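You operate a simulated robot arm through the tools that you are given. There is no shell and no other tool.

Carry out the task below with a simulated robot arm. There is one attempt and no reset: what you move stays moved.

Task
Reset the tripped starter, open the teal tap and start the motor unloaded.
Fine: yellow lever down for the start, back to auto after it; one start; both hose nuts stay.

The check looks at the end state, three seconds after you hand in, the way a careful person would. Anything else that was tipped, shoved, dropped, spilled or broken makes it a failure.

Robot
A 6-joint arm with a two-finger gripper, fixed in place. Base frame: the origin is at the foot of the arm, x ahead of it, y to its left, z up. Readings come in m, degrees, newtons and seconds.
With the tool pointing down near the work surface it reaches from about 0.16 to 0.7 m from the base axis. Its first joint turns from -166.0 to 166.0 degrees. Payload 3.18 kg.
The tool frame sits at the grasp point between the pads (the TCP): z along the fingers, y along the line on which they close. The tips reach 0.03 m beyond it. Largest opening 0.144 m; the body of the gripper starts 0.103 m behind the TCP.
Orientation is that of the tool frame in the base frame, as a unit quaternion [x, y, z, w]. With the fingers straight down and closing along the base's y, the tool's x points along the base's -x, its y along +y and its z along -z.

Tools
- The arm moves only by the tool nudge_tool. Its argument "moves" is a list that holds one entry, the list of rows, each a list of 6 numbers: the shift along the base's x, y, z in m, then the turn, a rotation vector about the base's x, y, z in degrees. In form: [[[dx, dy, dz, ax, ay, az], ...]]. A call has 1 to 20 rows; each row shifts and turns the commanded pose from where the row before left it. "gripper" is the opening, from 0 (shut) to 1 (fully open), set as the call begins (left out, the last holds). A row lasts 0.2 s, in which the tool goes at most 0.05 m and 8.6 degrees; a call with a longer step from one row to the next is refused whole, and so is a gripper value outside its range. A pose out of reach is approached as far as the arm can. The call stops where the force on the tool passes 90 N (or 10 N more than at its start, if that is more) or the arm is blocked; 0.2 s more then pass. Each finger halts on what it meets, pressing with about 36 N; the grip force reading is that of the motor and also rises with nothing between the fingers. The clock runs only during rows and for 0.2 s after the last one: add rows that do not move to give the fingers time. The reply holds the time, the measured pose of the TCP, the force on the tool along the base axes, the opening and the grip force, in the units named above and with some noise, with the torque about the TCP (base axes, N m) and any sound that the robot's microphone picked up.
- Cameras (640 x 400 px; columns grow to the right, rows downward): "scene" is fixed at [0.3892, 0.5026, 1.1009]; the picture's right is [-0.84, -0.54, 0.00], its down [-0.43, 0.66, -0.62] and it looks along [0.34, -0.52, -0.78] (base axes); focal length 280 px, centre (320, 200). "wrist" rides on the gripper at [0.076, 0.016, -0.143] in the tool frame; the picture's right is [-0.21, 0.98, 0.00], its down [-0.84, -0.18, -0.51] and it looks along [-0.50, -0.11, 0.86] (tool axes); focal length 218 px, centre (320, 200). There is no depth. A picture from a camera that has moved, and an enlarged one, comes with that camera's place and axes in the base frame and with its lens. The place of the scene camera against the robot may be out by one fixed shift of up to 0.025 m in any direction.
- get_image(camera): a new picture of that camera. The clock stands still meanwhile.
- enlarge(camera, box): a new picture of the part [left, top, right, bottom] of that camera's present view, enlarged. The clock stands still meanwhile.
- sign_off(): hands the job in; it is judged then, once.

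Places have to be worked out from the pictures, the camera data and where the tool is seen. Open the gripper and draw the arm clear of the work before you hand the job in, unless the task says otherwise.

The tools are called after "Request:" as a command line: name --argument value ..., lists and objects as JSON in quotes. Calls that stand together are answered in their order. nudge_tool: Moves the arm, as the interface text tells. Its arguments: {"type":"object","properties":{"moves":{"type":"array"},"gripper":{"type":"number"}},"required":["moves"]} The other tools are called the same way: get_image (camera) takes a picture; enlarge (camera, box) takes an enlarged picture of a part of a camera's view; sign_off () hands the job in.

At the start:

```text
t: 0.0
ee_pos: [0.3929, 0.1713, 0.8823]
tool_rot: [0.001, 1.0, 0.0, 0.0]
contact_force: [-0.3, -0.3, 0.3]
moment: [0.02, 0.01, -0.01]
width: 0.144
finger_force: 0.2
```

scene: 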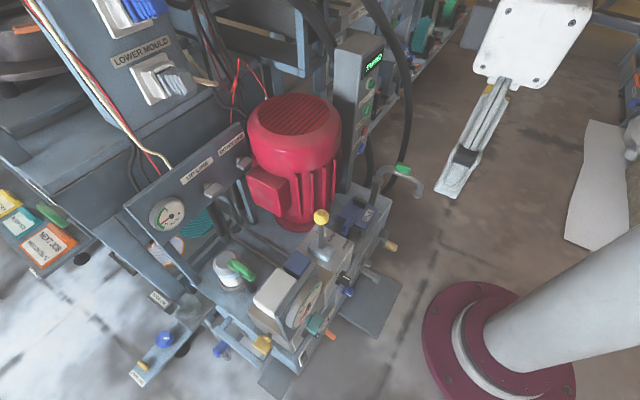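
wrist: 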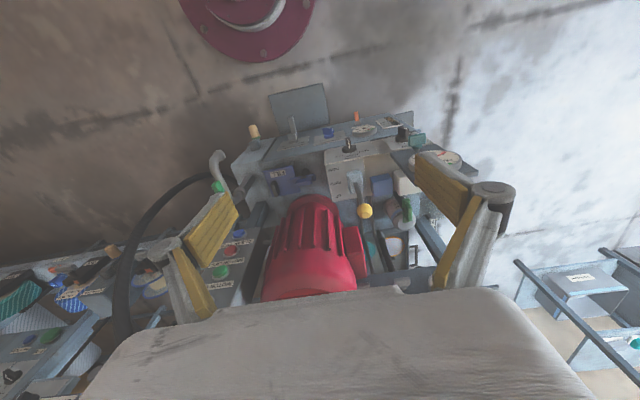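

The first pictures show a hydraulic unit with a red motor, a green display box, a yellow-knobbed lever and several taps. I'll enlarge the scene to read labels before moving anything.

Request:
enlarge --camera "scene" --box '[320, 20, 440, 95]'

Request:
enlarge --camera "scene" --box '[240, 200, 400, 300]'

Request:
enlarge --camera "scene" --box '[200, 280, 360, 380]'

Request:
enlarge --camera "scene" --box '[320, 80, 440, 155]'

Request:
enlarge --camera "scene" --box '[120, 120, 280, 220]'

Request:
enlarge --camera "scene" --box '[320, 150, 440, 225]'

```text
5.33 times, centred on (380, 58) of scene
camera zoom: at [0.3892, 0.5026, 1.1009], right [-0.84, -0.54, 0.0], down [-0.43, 0.66, -0.62], along [0.34, -0.52, -0.78], focal length 1495 px, centre (0, 960)
```

zoom: 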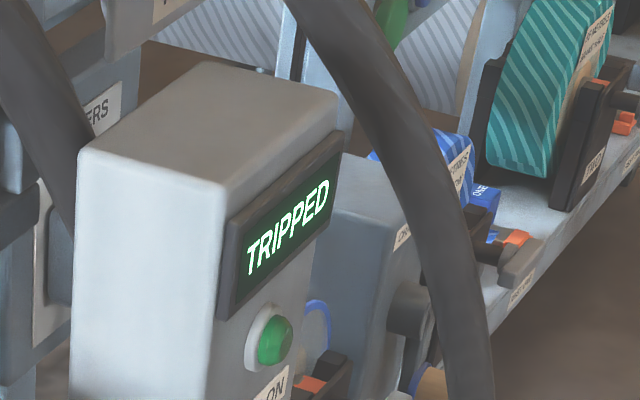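

```text
4.00 times, centred on (320, 250) of scene
camera zoom: at [0.3892, 0.5026, 1.1009], right [-0.84, -0.54, 0.0], down [-0.43, 0.66, -0.62], along [0.34, -0.52, -0.78], focal length 1121 px, centre (320, 0)
```

zoom: 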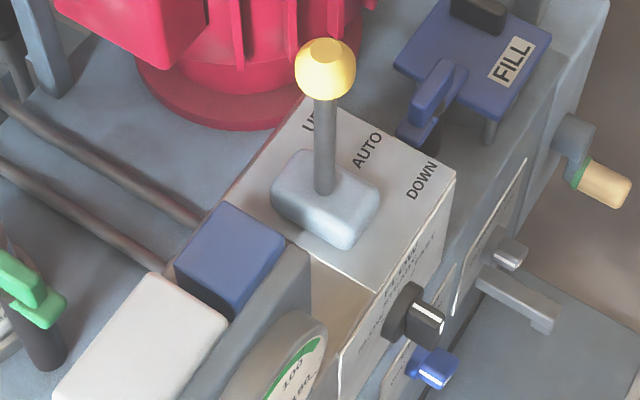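

```text
4.00 times, centred on (280, 330) of scene
camera zoom: at [0.3892, 0.5026, 1.1009], right [-0.84, -0.54, 0.0], down [-0.43, 0.66, -0.62], along [0.34, -0.52, -0.78], focal length 1121 px, centre (480, -320)
```

zoom: 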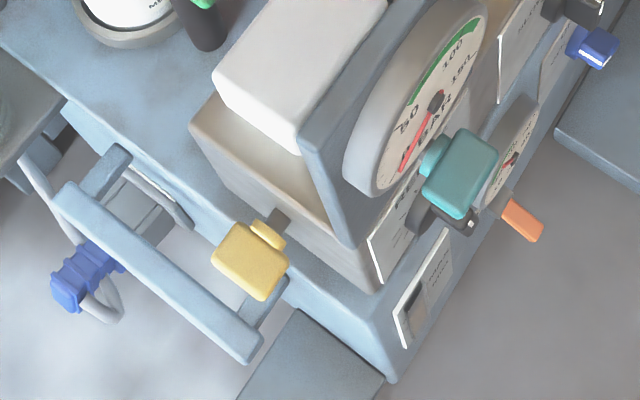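

```text
5.33 times, centred on (380, 118) of scene
camera zoom: at [0.3892, 0.5026, 1.1009], right [-0.84, -0.54, 0.0], down [-0.43, 0.66, -0.62], along [0.34, -0.52, -0.78], focal length 1495 px, centre (0, 640)
```

zoom: 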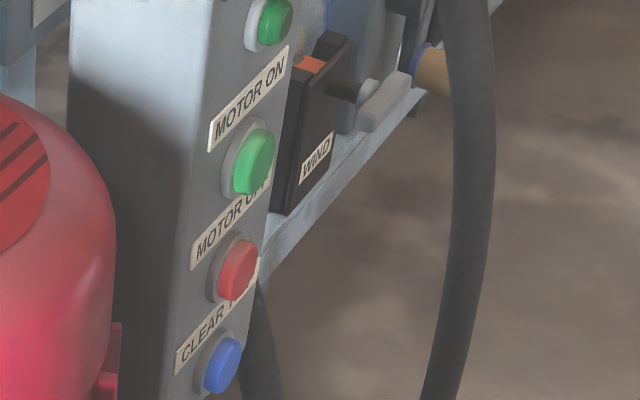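

```text
4.00 times, centred on (200, 170) of scene
camera zoom: at [0.3892, 0.5026, 1.1009], right [-0.84, -0.54, 0.0], down [-0.43, 0.66, -0.62], along [0.34, -0.52, -0.78], focal length 1121 px, centre (800, 320)
```

zoom: 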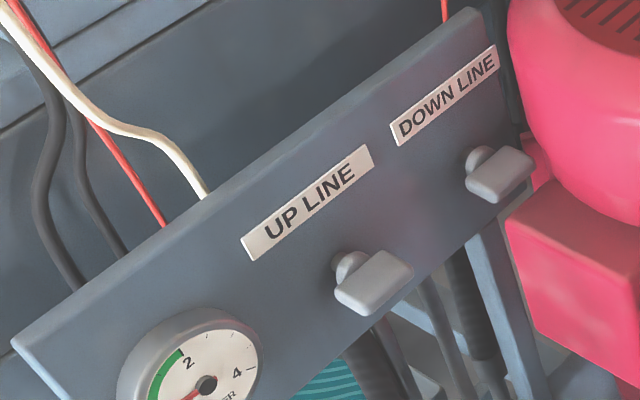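

```text
5.33 times, centred on (380, 188) of scene
camera zoom: at [0.3892, 0.5026, 1.1009], right [-0.84, -0.54, 0.0], down [-0.43, 0.66, -0.62], along [0.34, -0.52, -0.78], focal length 1495 px, centre (0, 267)
```

zoom: 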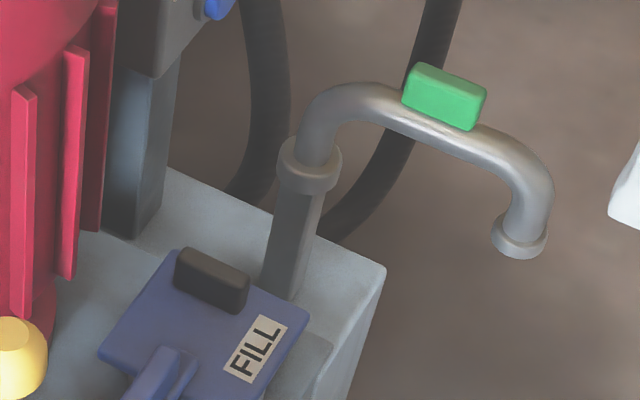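

The scene shows the starter box reading TRIPPED with MOTOR ON (green), MOTOR OFF (red) and CLEAR (blue) buttons. The yellow-ball lever has UP/AUTO/DOWN marks, and the front panel has a teal tap. I'll enlarge the wrist view to locate these.

Request:
enlarge --camera "wrist" --box '[240, 80, 400, 180]'

Request:
enlarge --camera "wrist" --box '[320, 100, 480, 200]'

Request:
enlarge --camera "wrist" --box '[240, 150, 400, 250]'

Request:
enlarge --camera "wrist" --box '[150, 200, 310, 300]'

Request:
enlarge --camera "wrist" --box '[340, 180, 500, 280]'

Request:
enlarge --camera "scene" --box '[0, 180, 100, 280]'

Request:
enlarge --camera "scene" --box '[110, 270, 270, 390]'

Request:
enlarge --camera "scene" --box '[140, 190, 280, 290]'

```text
4.00 times, centred on (320, 130) of wrist
camera zoom: at [0.3164, 0.1867, 1.0245], right [0.21, 0.98, 0.0], down [0.84, -0.18, 0.51], along [0.5, -0.11, -0.86], focal length 873 px, centre (320, 480)
```

zoom: 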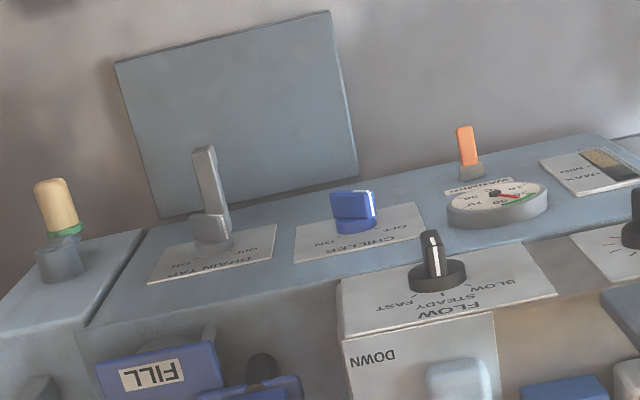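

```text
4.00 times, centred on (400, 150) of wrist
camera zoom: at [0.3164, 0.1867, 1.0245], right [0.21, 0.98, 0.0], down [0.84, -0.18, 0.51], along [0.5, -0.11, -0.86], focal length 873 px, centre (0, 400)
```

zoom: 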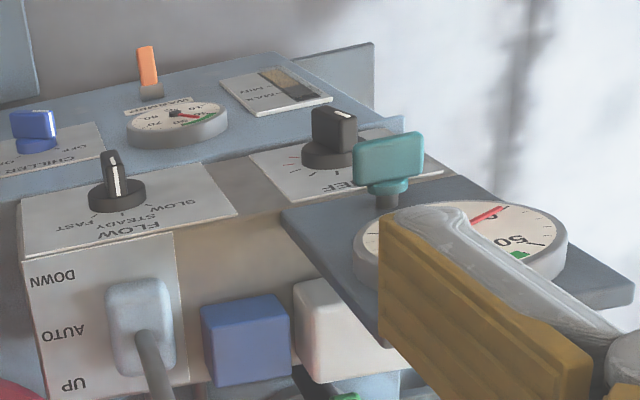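

```text
4.00 times, centred on (320, 200) of wrist
camera zoom: at [0.3164, 0.1867, 1.0245], right [0.21, 0.98, 0.0], down [0.84, -0.18, 0.51], along [0.5, -0.11, -0.86], focal length 873 px, centre (320, 200)
```

zoom: 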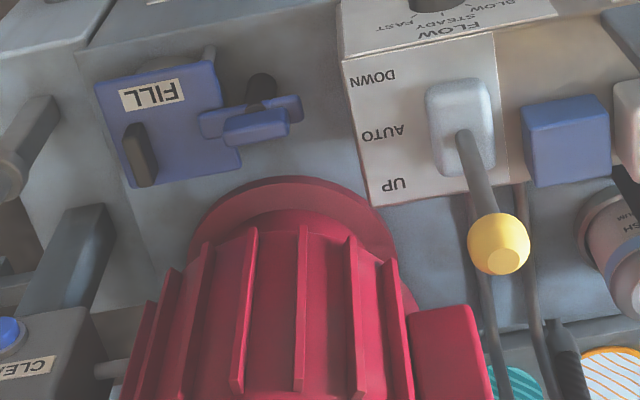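

```text
4.00 times, centred on (230, 250) of wrist
camera zoom: at [0.3164, 0.1867, 1.0245], right [0.21, 0.98, 0.0], down [0.84, -0.18, 0.51], along [0.5, -0.11, -0.86], focal length 873 px, centre (680, 0)
```

zoom: 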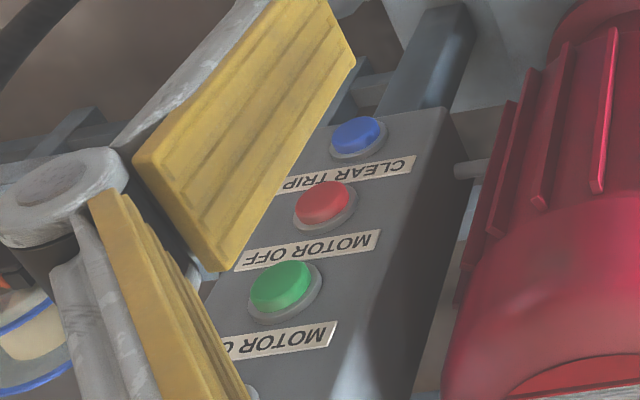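

```text
4.00 times, centred on (420, 230) of wrist
camera zoom: at [0.3164, 0.1867, 1.0245], right [0.21, 0.98, 0.0], down [0.84, -0.18, 0.51], along [0.5, -0.11, -0.86], focal length 873 px, centre (-80, 80)
```

zoom: 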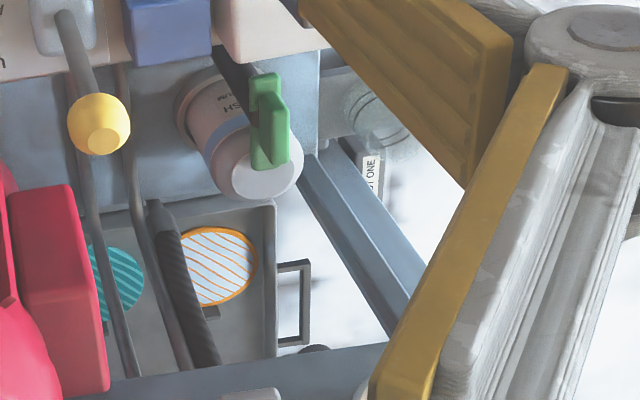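

```text
4.00 times, centred on (50, 230) of scene
camera zoom: at [0.3892, 0.5026, 1.1009], right [-0.84, -0.54, 0.0], down [-0.43, 0.66, -0.62], along [0.34, -0.52, -0.78], focal length 1121 px, centre (1400, 80)
```

zoom: 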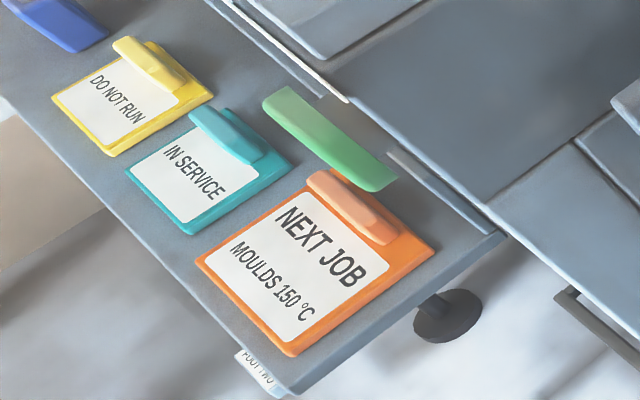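

```text
3.33 times, centred on (190, 330) of scene
camera zoom: at [0.3892, 0.5026, 1.1009], right [-0.84, -0.54, 0.0], down [-0.43, 0.66, -0.62], along [0.34, -0.52, -0.78], focal length 934 px, centre (753, -233)
```

zoom: 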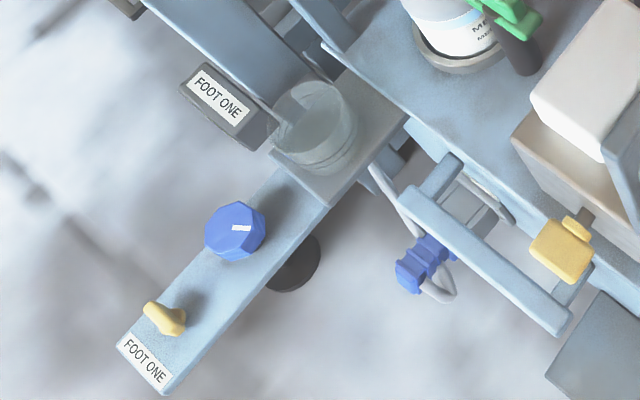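

```text
4.00 times, centred on (210, 240) of scene
camera zoom: at [0.3892, 0.5026, 1.1009], right [-0.84, -0.54, 0.0], down [-0.43, 0.66, -0.62], along [0.34, -0.52, -0.78], focal length 1121 px, centre (760, 40)
```

zoom: 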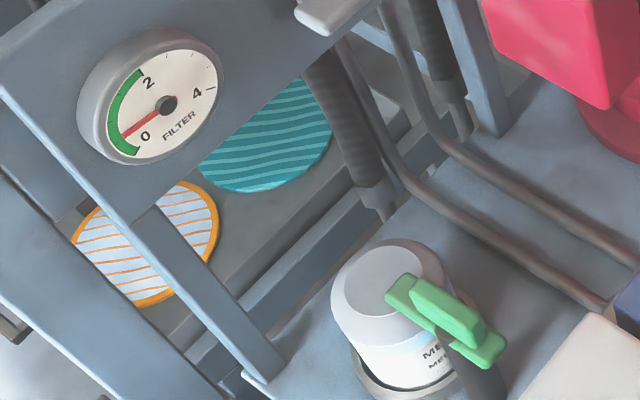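

The main unit is mapped roughly: front panel faces the robot at about x≈0.45, yellow ball around (0.57, 0.22, 0.65). I'll draw the tool back and tilt it, so that the wrist camera looks at the front panel and the labels.

Request:
nudge_tool --moves '[[[-0.03, 0, -0.02, 0, -5, 0], [-0.03, 0, -0.02, 0, -5, 0], [-0.03, 0, -0.02, 0, -5, 0], [-0.03, 0, -0.02, 0, -5, 0], [-0.03, 0, -0.02, 0, -5, 0]]]'

Request:
get_image --camera "wrist"

Request:
get_image --camera "scene"

```text
t: 1.4
ee_pos: [0.2968, 0.1612, 0.7832]
tool_rot: [-0.058, 0.98, -0.11, 0.158]
contact_force: [0.0, 0.1, 0.2]
moment: [0.0, -0.06, 0.01]
width: 0.1442
finger_force: 0.1
out of reach, approached as far as the arm can: row 3, 4, 5
stopped in row 5: the arm was blocked; the commanded pose is now the measured one
```

```text
taken
camera wrist: at [0.1777, 0.194, 0.889], right [0.12, 0.98, -0.17], down [0.65, 0.05, 0.76], along [0.75, -0.2, -0.63], focal length 218 px, centre (320, 200)
```

wrist: 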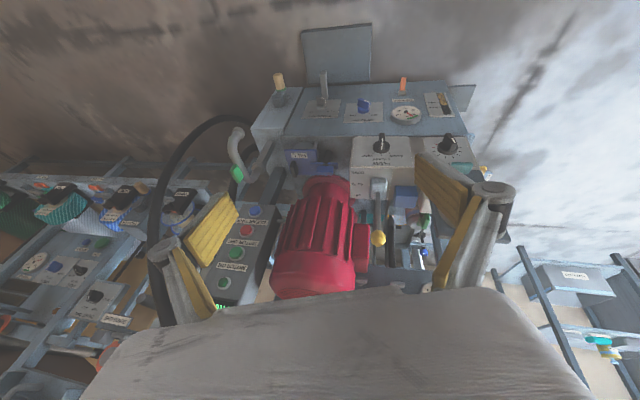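

```text
taken
```

scene: 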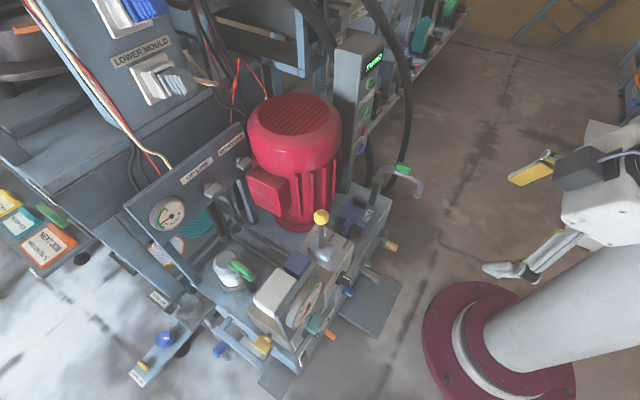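

The arm could not go all the way back, but the view is good. I'll enlarge the panels from here.

Request:
enlarge --camera "wrist" --box '[280, 60, 400, 135]'

Request:
enlarge --camera "wrist" --box '[380, 70, 500, 145]'

Request:
enlarge --camera "wrist" --box '[340, 120, 460, 195]'

Request:
enlarge --camera "wrist" --box '[180, 180, 300, 255]'

Request:
enlarge --camera "wrist" --box '[340, 180, 460, 255]'

Request:
enlarge --camera "wrist" --box '[190, 250, 310, 325]'

```text
5.33 times, centred on (340, 98) of wrist
camera zoom: at [0.1777, 0.194, 0.889], right [0.12, 0.98, -0.17], down [0.65, 0.05, 0.76], along [0.75, -0.2, -0.63], focal length 1164 px, centre (213, 747)
```

zoom: 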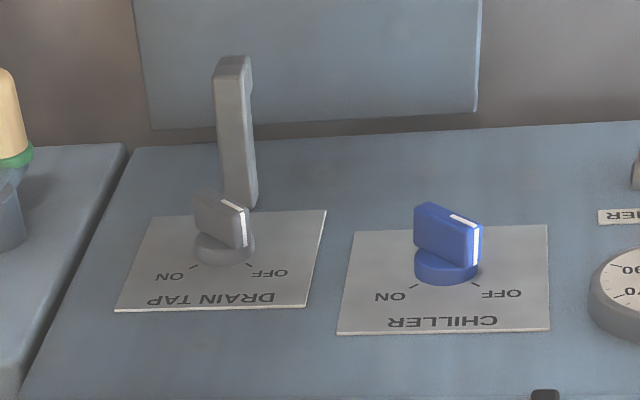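

```text
5.33 times, centred on (440, 108) of wrist
camera zoom: at [0.1777, 0.194, 0.889], right [0.12, 0.98, -0.17], down [0.65, 0.05, 0.76], along [0.75, -0.2, -0.63], focal length 1164 px, centre (-320, 693)
```

zoom: 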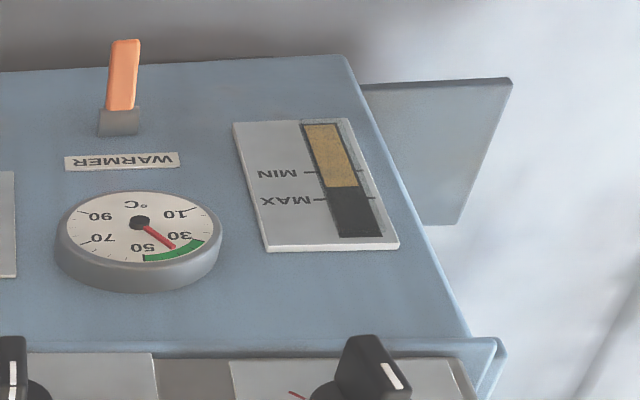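

```text
5.33 times, centred on (400, 158) of wrist
camera zoom: at [0.1777, 0.194, 0.889], right [0.12, 0.98, -0.17], down [0.65, 0.05, 0.76], along [0.75, -0.2, -0.63], focal length 1164 px, centre (-107, 427)
```

zoom: 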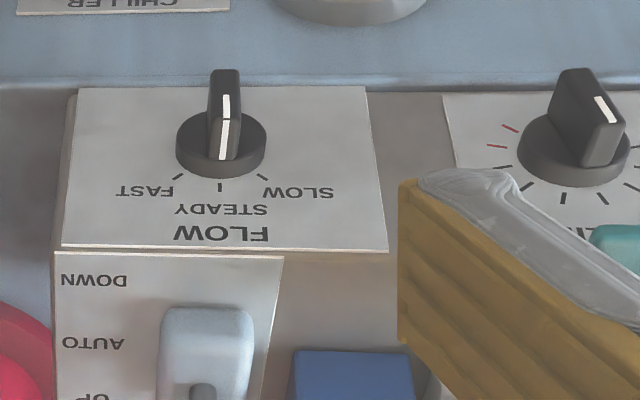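

```text
5.33 times, centred on (240, 218) of wrist
camera zoom: at [0.1777, 0.194, 0.889], right [0.12, 0.98, -0.17], down [0.65, 0.05, 0.76], along [0.75, -0.2, -0.63], focal length 1164 px, centre (747, 107)
```

zoom: 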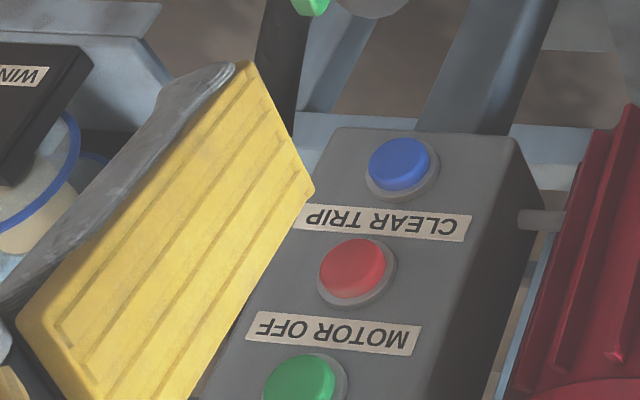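

```text
5.33 times, centred on (400, 218) of wrist
camera zoom: at [0.1777, 0.194, 0.889], right [0.12, 0.98, -0.17], down [0.65, 0.05, 0.76], along [0.75, -0.2, -0.63], focal length 1164 px, centre (-107, 107)
```

zoom: 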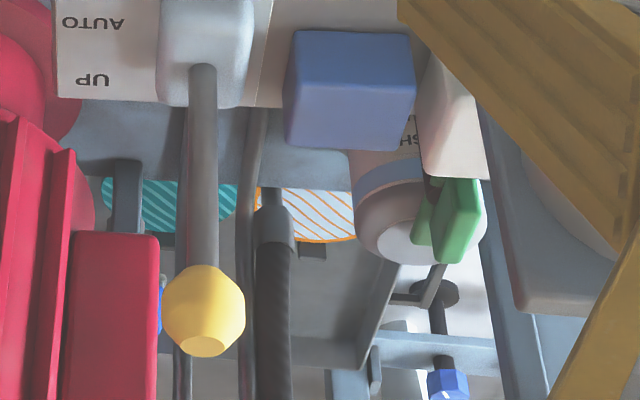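

```text
5.33 times, centred on (250, 288) of wrist
camera zoom: at [0.1777, 0.194, 0.889], right [0.12, 0.98, -0.17], down [0.65, 0.05, 0.76], along [0.75, -0.2, -0.63], focal length 1164 px, centre (693, -267)
```

zoom: 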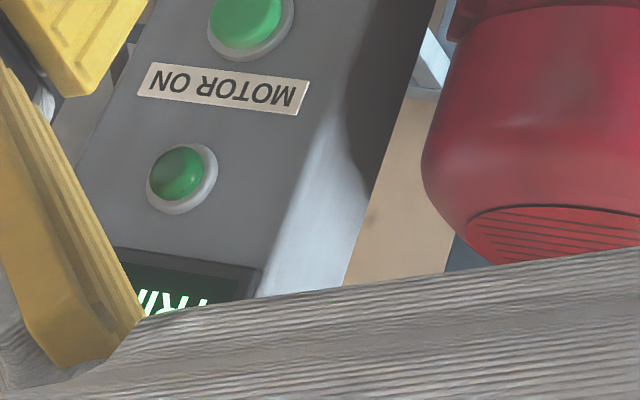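

Labels are clear: CLEAR TRIP = blue button, MOTOR ON = green, MOTOR OFF = red; DOWN on the lever is toward the robot. The ball triangulates to about (0.585, 0.225, 0.641). The teal tap is hidden by a finger, so I'll shift left to see it better.

Request:
nudge_tool --moves '[[[0.0, 0.035, -0.02, 0, 0, 0], [0.0, 0.035, -0.02, 0, 0, 0], [0.0, 0.035, -0.02, 0, 0, 0], [0.0, 0.035, -0.02, 0, 0, 0]]]'

Request:
get_image --camera "wrist"

```text
t: 2.4
ee_pos: [0.296, 0.3022, 0.704]
tool_rot: [-0.057, 0.98, -0.111, 0.158]
contact_force: [-0.2, 1.0, 0.3]
moment: [0.0, 0.02, -0.01]
width: 0.1439
finger_force: 0.0
```

```text
taken
camera wrist: at [0.1775, 0.3349, 0.8092], right [0.12, 0.98, -0.17], down [0.65, 0.05, 0.76], along [0.75, -0.2, -0.63], focal length 218 px, centre (320, 200)
```

wrist: 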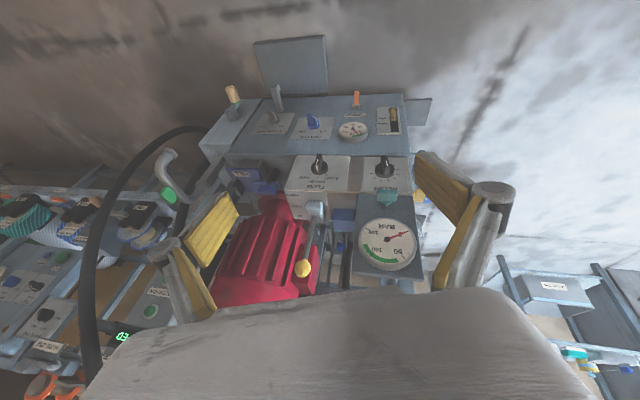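

Request:
enlarge --camera "wrist" --box '[340, 150, 436, 210]'

Request:
enlarge --camera "wrist" --box '[340, 205, 436, 265]'

Request:
enlarge --camera "wrist" --box '[280, 150, 376, 210]'

Request:
enlarge --camera "wrist" --box '[270, 190, 366, 290]'

Request:
enlarge --camera "wrist" --box '[0, 270, 140, 370]'

Request:
enlarge --camera "wrist" --box '[490, 250, 640, 380]'

```text
6.67 times, centred on (388, 180) of wrist
camera zoom: at [0.1775, 0.3349, 0.8092], right [0.12, 0.98, -0.17], down [0.65, 0.05, 0.76], along [0.75, -0.2, -0.63], focal length 1455 px, centre (-133, 333)
```

zoom: 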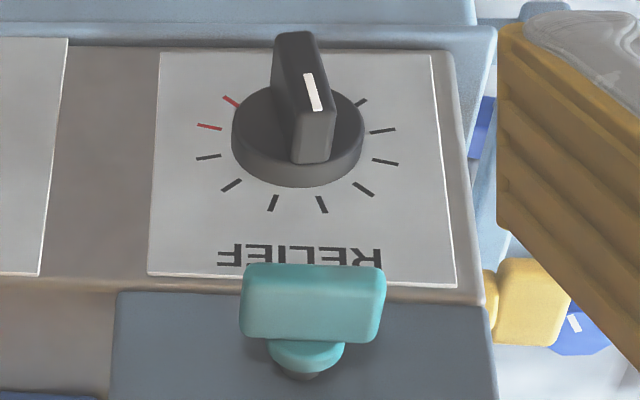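

```text
6.67 times, centred on (388, 235) of wrist
camera zoom: at [0.1775, 0.3349, 0.8092], right [0.12, 0.98, -0.17], down [0.65, 0.05, 0.76], along [0.75, -0.2, -0.63], focal length 1455 px, centre (-133, -33)
```

zoom: 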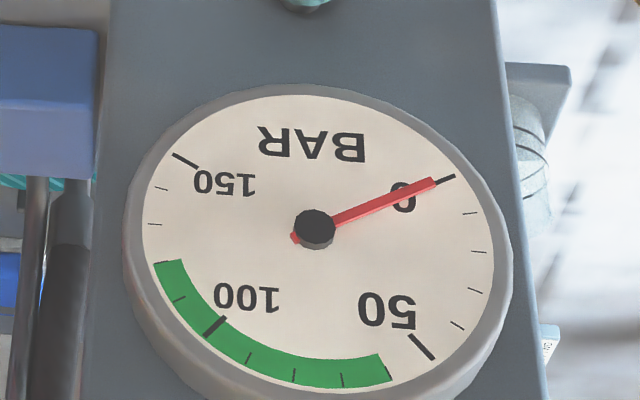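

```text
6.67 times, centred on (328, 180) of wrist
camera zoom: at [0.1775, 0.3349, 0.8092], right [0.12, 0.98, -0.17], down [0.65, 0.05, 0.76], along [0.75, -0.2, -0.63], focal length 1455 px, centre (267, 333)
```

zoom: 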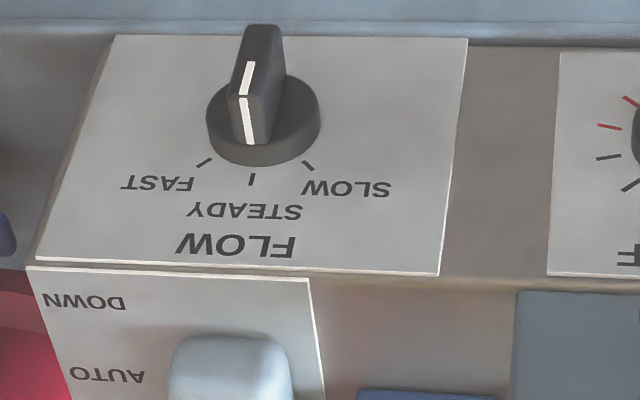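

```text
4.00 times, centred on (318, 240) of wrist
camera zoom: at [0.1775, 0.3349, 0.8092], right [0.12, 0.98, -0.17], down [0.65, 0.05, 0.76], along [0.75, -0.2, -0.63], focal length 873 px, centre (328, 40)
```

zoom: 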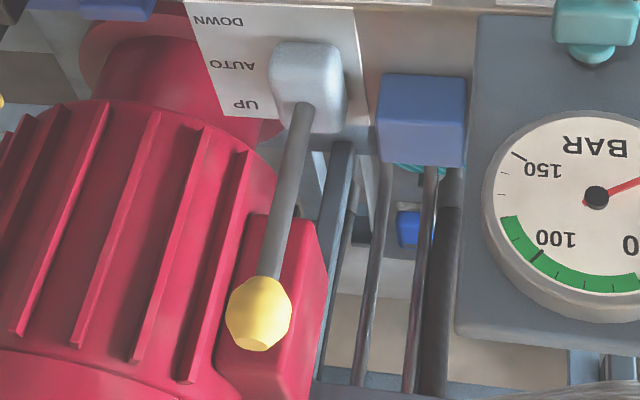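

```text
4.00 times, centred on (70, 320) of wrist
camera zoom: at [0.1775, 0.3349, 0.8092], right [0.12, 0.98, -0.17], down [0.65, 0.05, 0.76], along [0.75, -0.2, -0.63], focal length 873 px, centre (1320, -280)
```

zoom: 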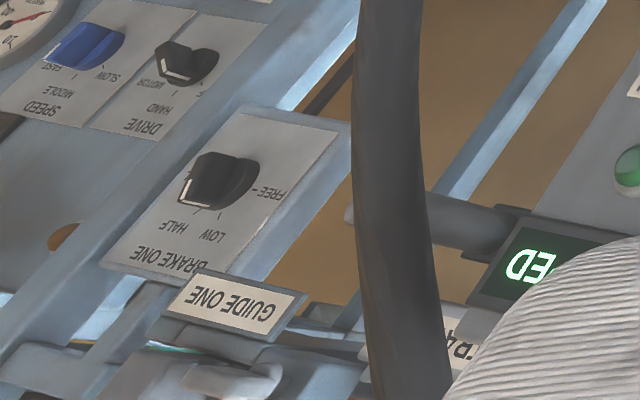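

```text
3.08 times, centred on (565, 315) of wrist
camera zoom: at [0.1775, 0.3349, 0.8092], right [0.12, 0.98, -0.17], down [0.65, 0.05, 0.76], along [0.75, -0.2, -0.63], focal length 672 px, centre (-434, -154)
```

zoom: 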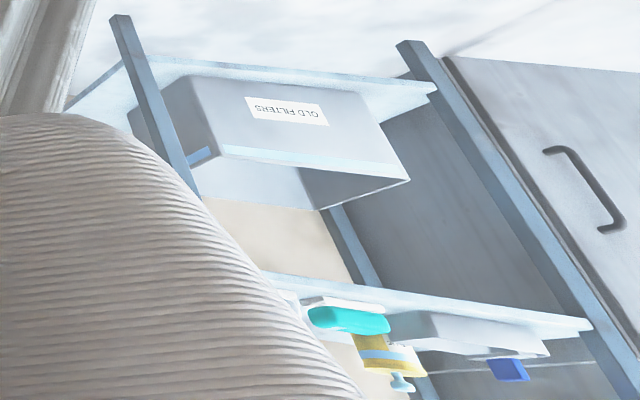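

The triangulation of several views puts the blue CLEAR TRIP button near (0.659, -0.123, 0.538), red near z 0.607 and green near z 0.68. The teal handle is near (0.499, 0.376, 0.52), lying crosswise, and the lever is upright at AUTO. I'll square up the tool and tilt it more toward horizontal to see how far the wrist allows it, and to look at the tap from the front.

Request:
nudge_tool --moves '[[[0.015, 0.01, 0.0, 3.6, -5.4, -0.45], [0.015, 0.01, 0.0, 3.6, -5.4, -0.45], [0.015, 0.01, 0.0, 3.6, -5.4, -0.45], [0.015, 0.01, 0.0, 3.6, -5.4, -0.45]]]'

Request:
get_image --camera "wrist"

Request:
get_image --camera "scene"

```text
t: 3.4
ee_pos: [0.3655, 0.3622, 0.7166]
tool_rot: [-0.002, 0.94, -0.005, 0.34]
contact_force: [0.4, 0.3, -0.4]
moment: [-0.02, 0.03, -0.01]
width: 0.1437
finger_force: 0.0
out of reach, approached as far as the arm can: row 4
```

```text
taken
camera wrist: at [0.2167, 0.38, 0.7771], right [0.16, 0.98, 0.12], down [0.32, -0.17, 0.93], along [0.93, -0.11, -0.34], focal length 218 px, centre (320, 200)
```

wrist: 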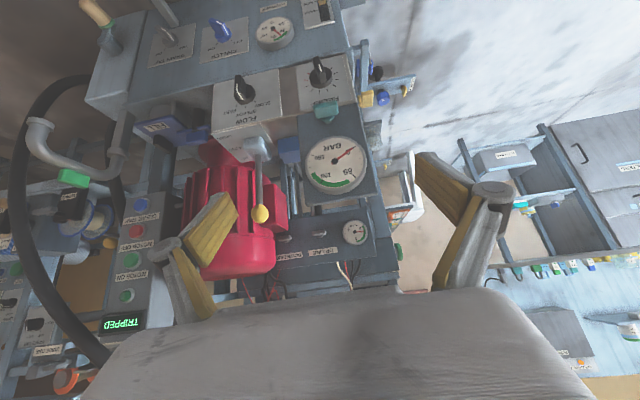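

```text
taken
```

scene: 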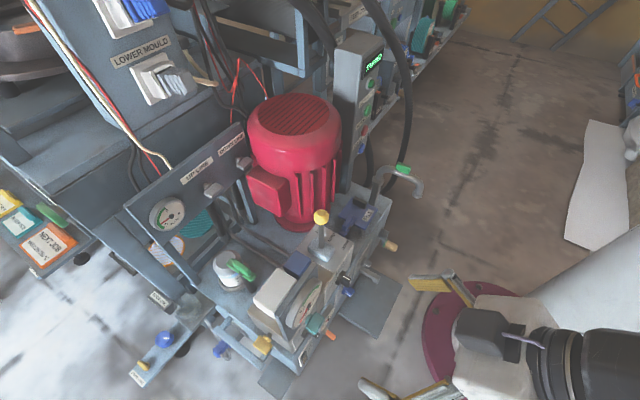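

Now the tool is squared up at 40° tilt and the view is clear. I'll enlarge the tap, lever and starter.

Request:
enlarge --camera "wrist" --box '[280, 80, 376, 140]'

Request:
enlarge --camera "wrist" --box '[200, 130, 310, 240]'

Request:
enlarge --camera "wrist" --box '[90, 190, 210, 340]'

Request:
enlarge --camera "wrist" --box '[270, 200, 400, 290]'

Request:
enlarge --camera "wrist" --box '[350, 50, 430, 170]'

```text
6.67 times, centred on (328, 110) of wrist
camera zoom: at [0.2167, 0.38, 0.7771], right [0.16, 0.98, 0.12], down [0.32, -0.17, 0.93], along [0.93, -0.11, -0.34], focal length 1455 px, centre (267, 800)
```

zoom: 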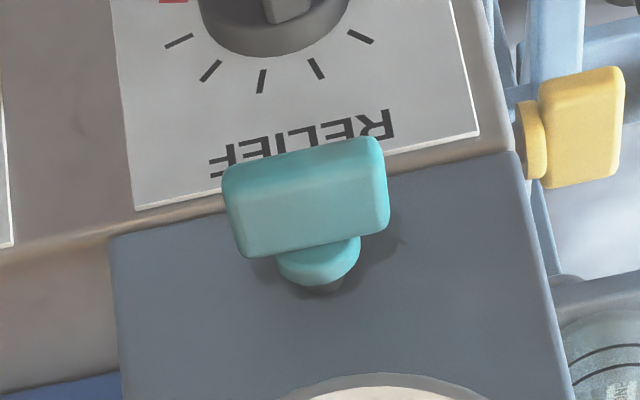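

```text
3.64 times, centred on (255, 185) of wrist
camera zoom: at [0.2167, 0.38, 0.7771], right [0.16, 0.98, 0.12], down [0.32, -0.17, 0.93], along [0.93, -0.11, -0.34], focal length 794 px, centre (556, 254)
```

zoom: 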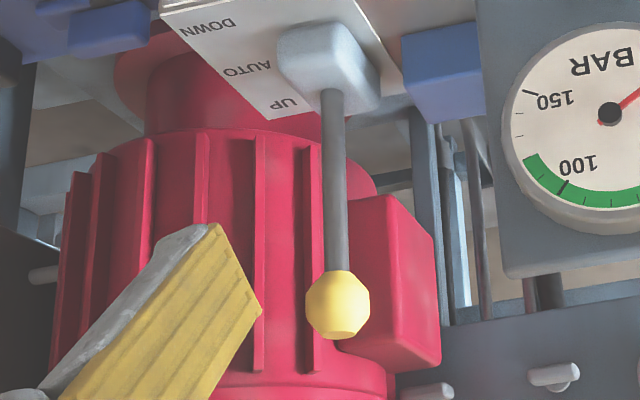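

```text
2.67 times, centred on (150, 265) of wrist
camera zoom: at [0.2167, 0.38, 0.7771], right [0.16, 0.98, 0.12], down [0.32, -0.17, 0.93], along [0.93, -0.11, -0.34], focal length 582 px, centre (773, 27)
```

zoom: 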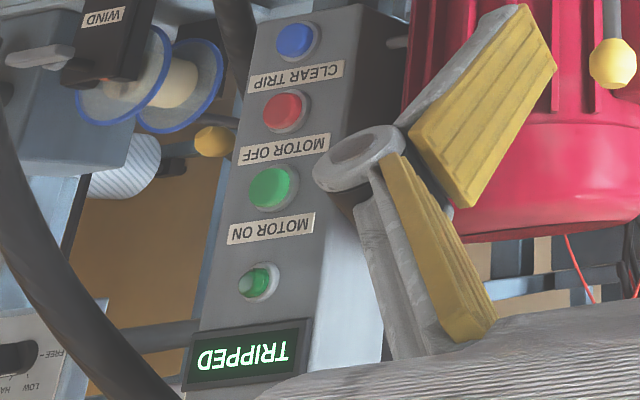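

```text
4.44 times, centred on (335, 245) of wrist
camera zoom: at [0.2167, 0.38, 0.7771], right [0.16, 0.98, 0.12], down [0.32, -0.17, 0.93], along [0.93, -0.11, -0.34], focal length 970 px, centre (253, 0)
```

zoom: 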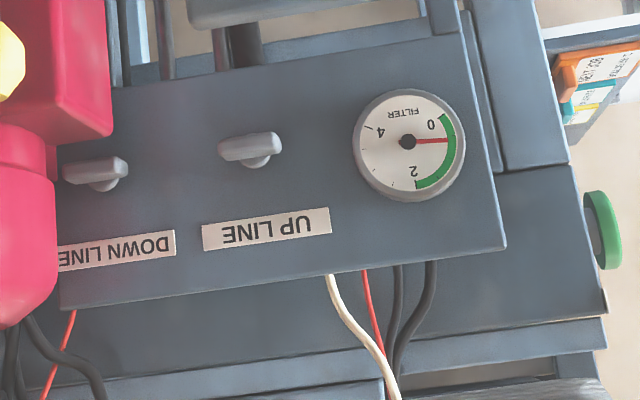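

```text
3.33 times, centred on (390, 110) of wrist
camera zoom: at [0.2167, 0.38, 0.7771], right [0.16, 0.98, 0.12], down [0.32, -0.17, 0.93], along [0.93, -0.11, -0.34], focal length 728 px, centre (87, 500)
```

zoom: 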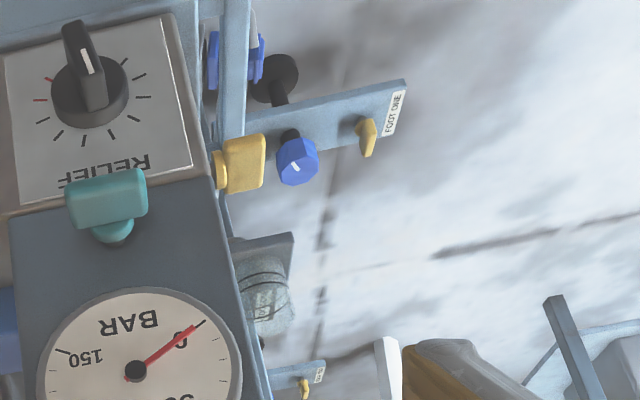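

The teal handle lies crosswise (about 40 mm long along y, ~12 mm thick in z), with the hub behind it on the vertical gauge plate at x≈0.525. I'll lower the tool in front of it while tilting further toward horizontal, staying clear at x≈0.38.

Request:
nudge_tool --moves '[[[0.004, 0.002, -0.025, 0, -4, 0], [0.004, 0.002, -0.025, 0, -4, 0], [0.004, 0.002, -0.025, 0, -4, 0], [0.004, 0.002, -0.025, 0, -4, 0], [0.004, 0.002, -0.025, 0, -4, 0], [0.004, 0.002, -0.025, 0, -4, 0]]]'

Request:
get_image --camera "wrist"

Request:
get_image --camera "scene"

```text
t: 4.8
ee_pos: [0.4373, 0.4606, 0.6092]
tool_rot: [-0.002, 0.872, 0.003, 0.49]
contact_force: [1.0, 0.0, 0.3]
moment: [0.02, -0.01, 0.0]
width: 0.1439
finger_force: 0.0
out of reach, approached as far as the arm can: row 1, 2, 3, 4, 5, 6
```

```text
taken
camera wrist: at [0.276, 0.4764, 0.6162], right [0.1, 0.98, 0.18], down [0.0, -0.18, 0.98], along [0.99, -0.1, -0.02], focal length 218 px, centre (320, 200)
```

wrist: 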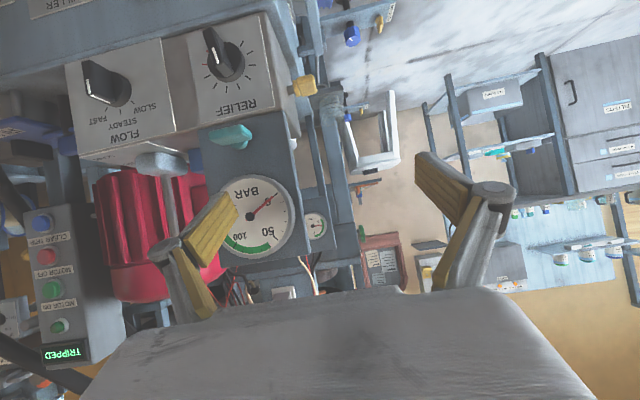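

```text
taken
```

scene: 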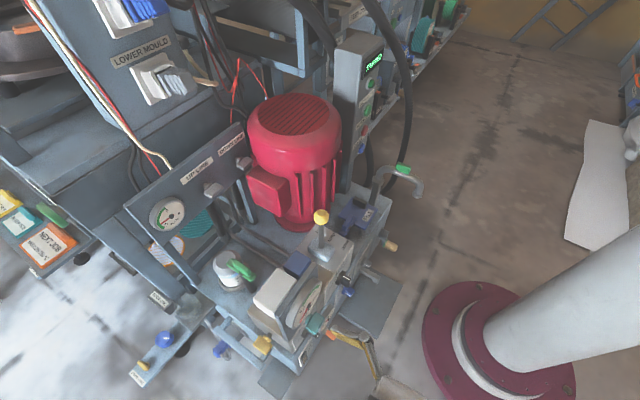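

The arm drifts outward when a level tool is asked for close in, so a level grip on the tap isn't practical here; I'll use a moderate tilt instead. I'll do the reset first: go up and away from the gauge, reduce the tilt, and travel toward the starter box at a safe height.

Request:
nudge_tool --moves '[[[0.0, 0.0, 0.03, 0, 5, 0], [0.0, 0.0, 0.03, 0, 5, 0], [0.0, 0.0, 0.03, 0, 5, 0], [0.005, -0.02, 0.03, 0, 5, 0], [0.01, -0.03, 0.03, 0, 5, 0], [0.01, -0.04, 0.03, 0, 5, 0], [0.01, -0.04, 0.03, 0, 5, 0], [0.01, -0.04, 0.02, 0, 5, 0]]]'

Request:
get_image --camera "wrist"

```text
refused: row 6 steps farther than a row can; nothing moved
```

```text
taken
camera wrist: at [0.276, 0.4764, 0.6162], right [0.1, 0.98, 0.18], down [0.0, -0.18, 0.98], along [0.99, -0.1, -0.02], focal length 218 px, centre (320, 200)
```

wrist: 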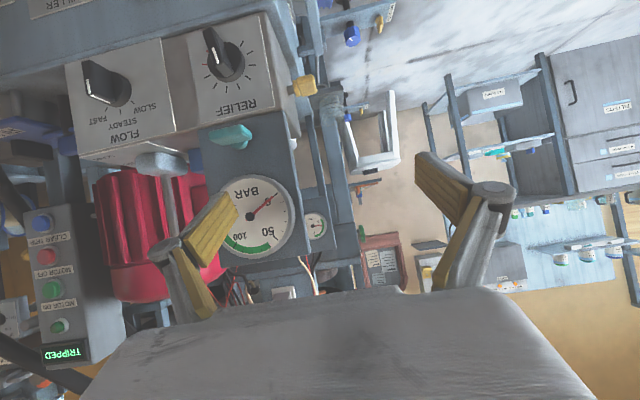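

One row was slightly over the step limit, so nothing moved. I'll resend with shorter steps.

Request:
nudge_tool --moves '[[[0.0, 0.0, 0.03, 0, 5, 0], [0.0, 0.0, 0.03, 0, 5, 0], [0.0, 0.0, 0.03, 0, 5, 0], [0.005, -0.02, 0.03, 0, 5, 0], [0.01, -0.03, 0.03, 0, 5, 0], [0.01, -0.03, 0.03, 0, 5, 0], [0.01, -0.035, 0.02, 0, 5, 0], [0.01, -0.035, 0.01, 0, 5, 0]]]'

Request:
get_image --camera "wrist"

```text
t: 6.6
ee_pos: [0.4814, 0.311, 0.818]
tool_rot: [0.0, 0.987, 0.004, 0.162]
contact_force: [0.0, -0.3, 0.1]
moment: [0.01, -0.02, 0.01]
width: 0.144
finger_force: 0.0
```

```text
taken
camera wrist: at [0.3637, 0.327, 0.9287], right [0.2, 0.98, 0.07], down [0.64, -0.18, 0.75], along [0.75, -0.1, -0.66], focal length 218 px, centre (320, 200)
```

wrist: 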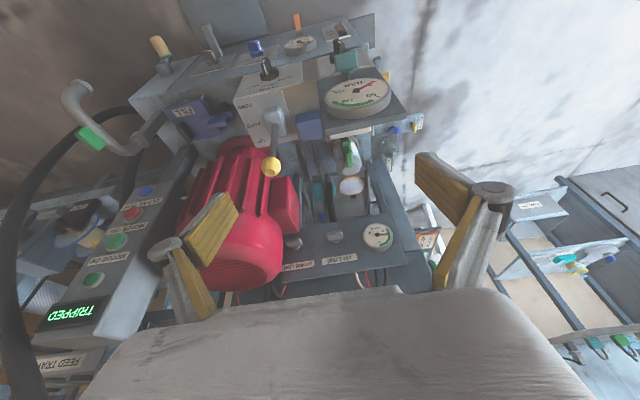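

The pose tracks well (tilt 18.6°). There's a black hose near the starter, so I'll move partway toward −y and look again to localise hose, spout and buttons before approaching.

Request:
nudge_tool --moves '[[[0.0, -0.04, 0.0, 0, 0, 0], [0.0, -0.04, 0.0, 0, 0, 0], [0.0, -0.04, 0.0, 0, 0, 0], [0.0, -0.04, 0.0, 0, 0, 0], [0.0, -0.04, 0.0, 0, 0, 0]]]' --gripper 0.0

Request:
get_image --camera "wrist"

Request:
get_image --camera "scene"

```text
t: 7.8
ee_pos: [0.4814, 0.1116, 0.8176]
tool_rot: [0.0, 0.987, 0.003, 0.162]
contact_force: [-0.4, 0.7, 0.0]
moment: [0.04, -0.05, 0.01]
width: 0.0
finger_force: 30.0
```

```text
taken
camera wrist: at [0.364, 0.1259, 0.9284], right [0.2, 0.98, 0.07], down [0.64, -0.18, 0.75], along [0.75, -0.1, -0.66], focal length 218 px, centre (320, 200)
```

wrist: 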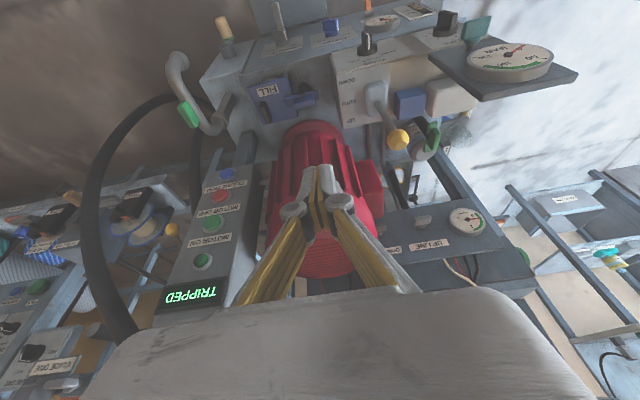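

```text
taken
```

scene: 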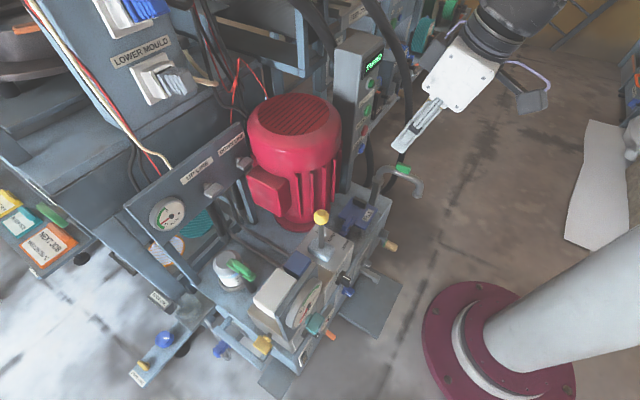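

The hose comes out at about (0.65, -0.41, 0.63), well to the side of the starter. I'll enlarge the spout and starter area to see the approach gap.

Request:
enlarge --camera "wrist" --box '[150, 40, 270, 150]'

Request:
enlarge --camera "wrist" --box '[140, 150, 270, 310]'

Request:
enlarge --camera "wrist" --box '[330, 50, 450, 160]'

```text
3.64 times, centred on (210, 95) of wrist
camera zoom: at [0.364, 0.1259, 0.9284], right [0.2, 0.98, 0.07], down [0.64, -0.18, 0.75], along [0.75, -0.1, -0.66], focal length 794 px, centre (720, 582)
```

zoom: 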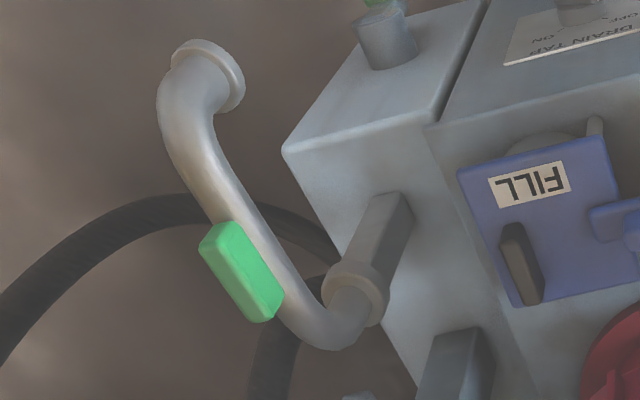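

```text
2.50 times, centred on (205, 230) of wrist
camera zoom: at [0.364, 0.1259, 0.9284], right [0.2, 0.98, 0.07], down [0.64, -0.18, 0.75], along [0.75, -0.1, -0.66], focal length 546 px, centre (608, 125)
```

zoom: 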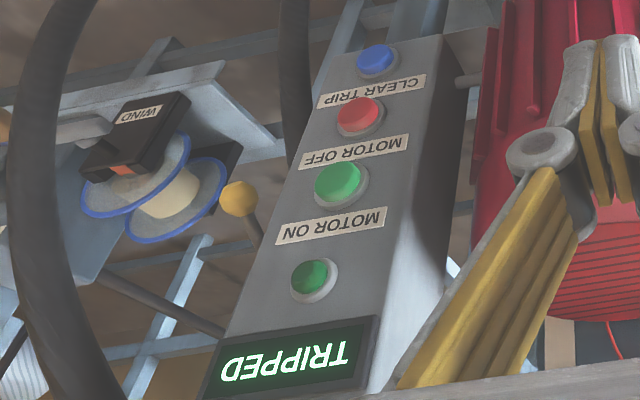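

```text
3.64 times, centred on (390, 105) of wrist
camera zoom: at [0.364, 0.1259, 0.9284], right [0.2, 0.98, 0.07], down [0.64, -0.18, 0.75], along [0.75, -0.1, -0.66], focal length 794 px, centre (66, 546)
```

zoom: 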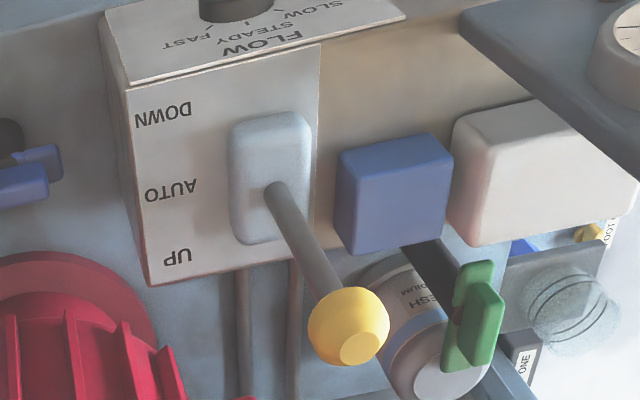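

The spout's bend is at about (0.55, -0.085, 0.55), leaving a gap of ~8 cm in front of the button face (x≈0.65). I'll bring the closed fingers to x≈0.605, y≈-0.122, still high, then check.

Request:
nudge_tool --moves '[[[0.0206, -0.0389, 0, 0, 0, 0], [0.0206, -0.0389, 0, 0, 0, 0], [0.0206, -0.0389, 0, 0, 0, 0], [0.0206, -0.0389, 0, 0, 0, 0], [0.0206, -0.0389, 0, 0, 0, 0], [0.0206, -0.0391, 0, 0, 0, 0], [0, 0, -0.04, 0, 0, 0], [0, 0, -0.04, 0, 0, 0], [0, 0, -0.04, 0, 0, 0]]]' --gripper 0.0

Request:
get_image --camera "wrist"

Request:
get_image --camera "scene"

```text
t: 9.8
ee_pos: [0.6051, -0.1241, 0.6973]
tool_rot: [-0.001, 0.987, 0.002, 0.163]
contact_force: [0.3, -0.3, 0.3]
moment: [0.0, 0.04, 0.03]
width: 0.0
finger_force: 30.8
```

```text
taken
camera wrist: at [0.4877, -0.1087, 0.8077], right [0.2, 0.98, 0.07], down [0.64, -0.18, 0.75], along [0.75, -0.1, -0.66], focal length 218 px, centre (320, 200)
```

wrist: 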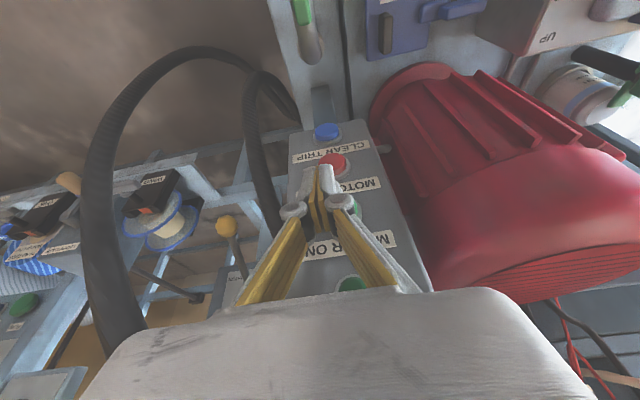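

```text
taken
```

scene: 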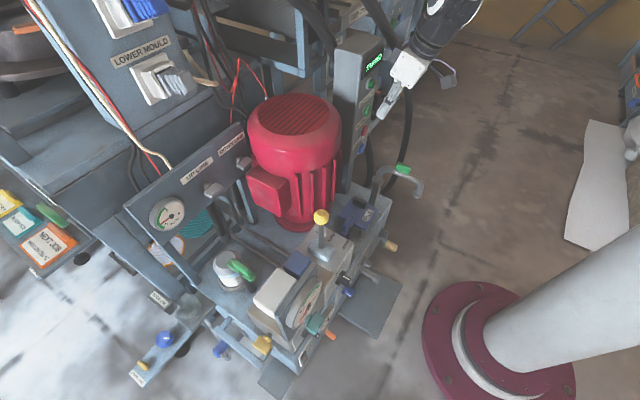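

The view is clear: blue button just ahead at about (0.654, -0.115, 0.538), no hose or spout in the way. I'll descend to the blue button's height, then verify.

Request:
nudge_tool --moves '[[[0, 0.002, -0.034, 0, 0, 0], [0, 0.002, -0.034, 0, 0, 0], [0, 0.002, -0.034, 0, 0, 0], [0, 0.002, -0.033, 0, 0, 0]]]'

Request:
get_image --camera "wrist"

Request:
enlarge --camera "scene" --box '[340, 80, 440, 160]'

```text
t: 10.8
ee_pos: [0.6062, -0.1153, 0.5617]
tool_rot: [0.0, 0.987, 0.002, 0.162]
contact_force: [1.2, 0.6, -0.7]
moment: [-0.04, 0.03, -0.01]
width: 0.0
finger_force: 30.6
```

```text
taken
camera wrist: at [0.4881, -0.1003, 0.6724], right [0.19, 0.98, 0.07], down [0.64, -0.18, 0.75], along [0.75, -0.1, -0.66], focal length 218 px, centre (320, 200)
```

wrist: 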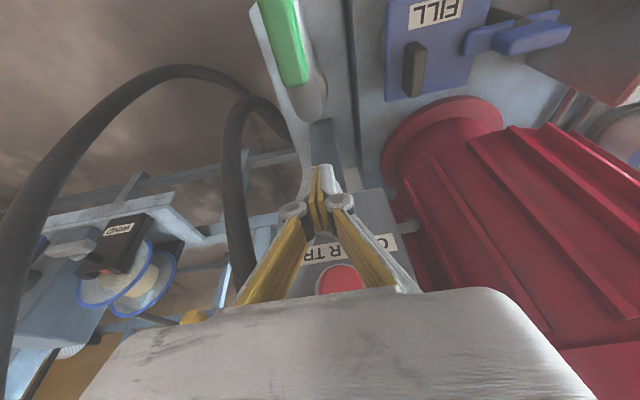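

```text
5.00 times, centred on (390, 120) of scene
camera zoom: at [0.3892, 0.5026, 1.1009], right [-0.84, -0.54, 0.0], down [-0.43, 0.66, -0.62], along [0.34, -0.52, -0.78], focal length 1401 px, centre (-30, 600)
```

zoom: 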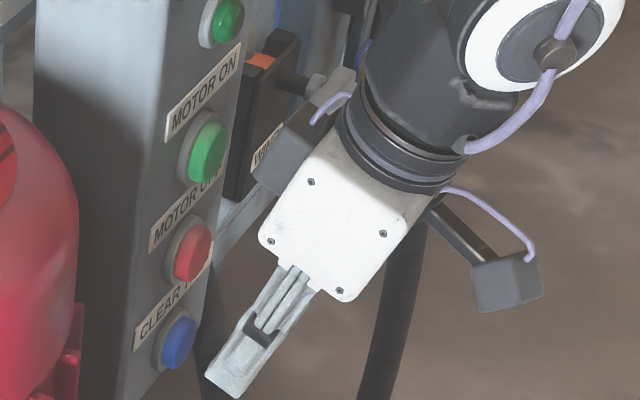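

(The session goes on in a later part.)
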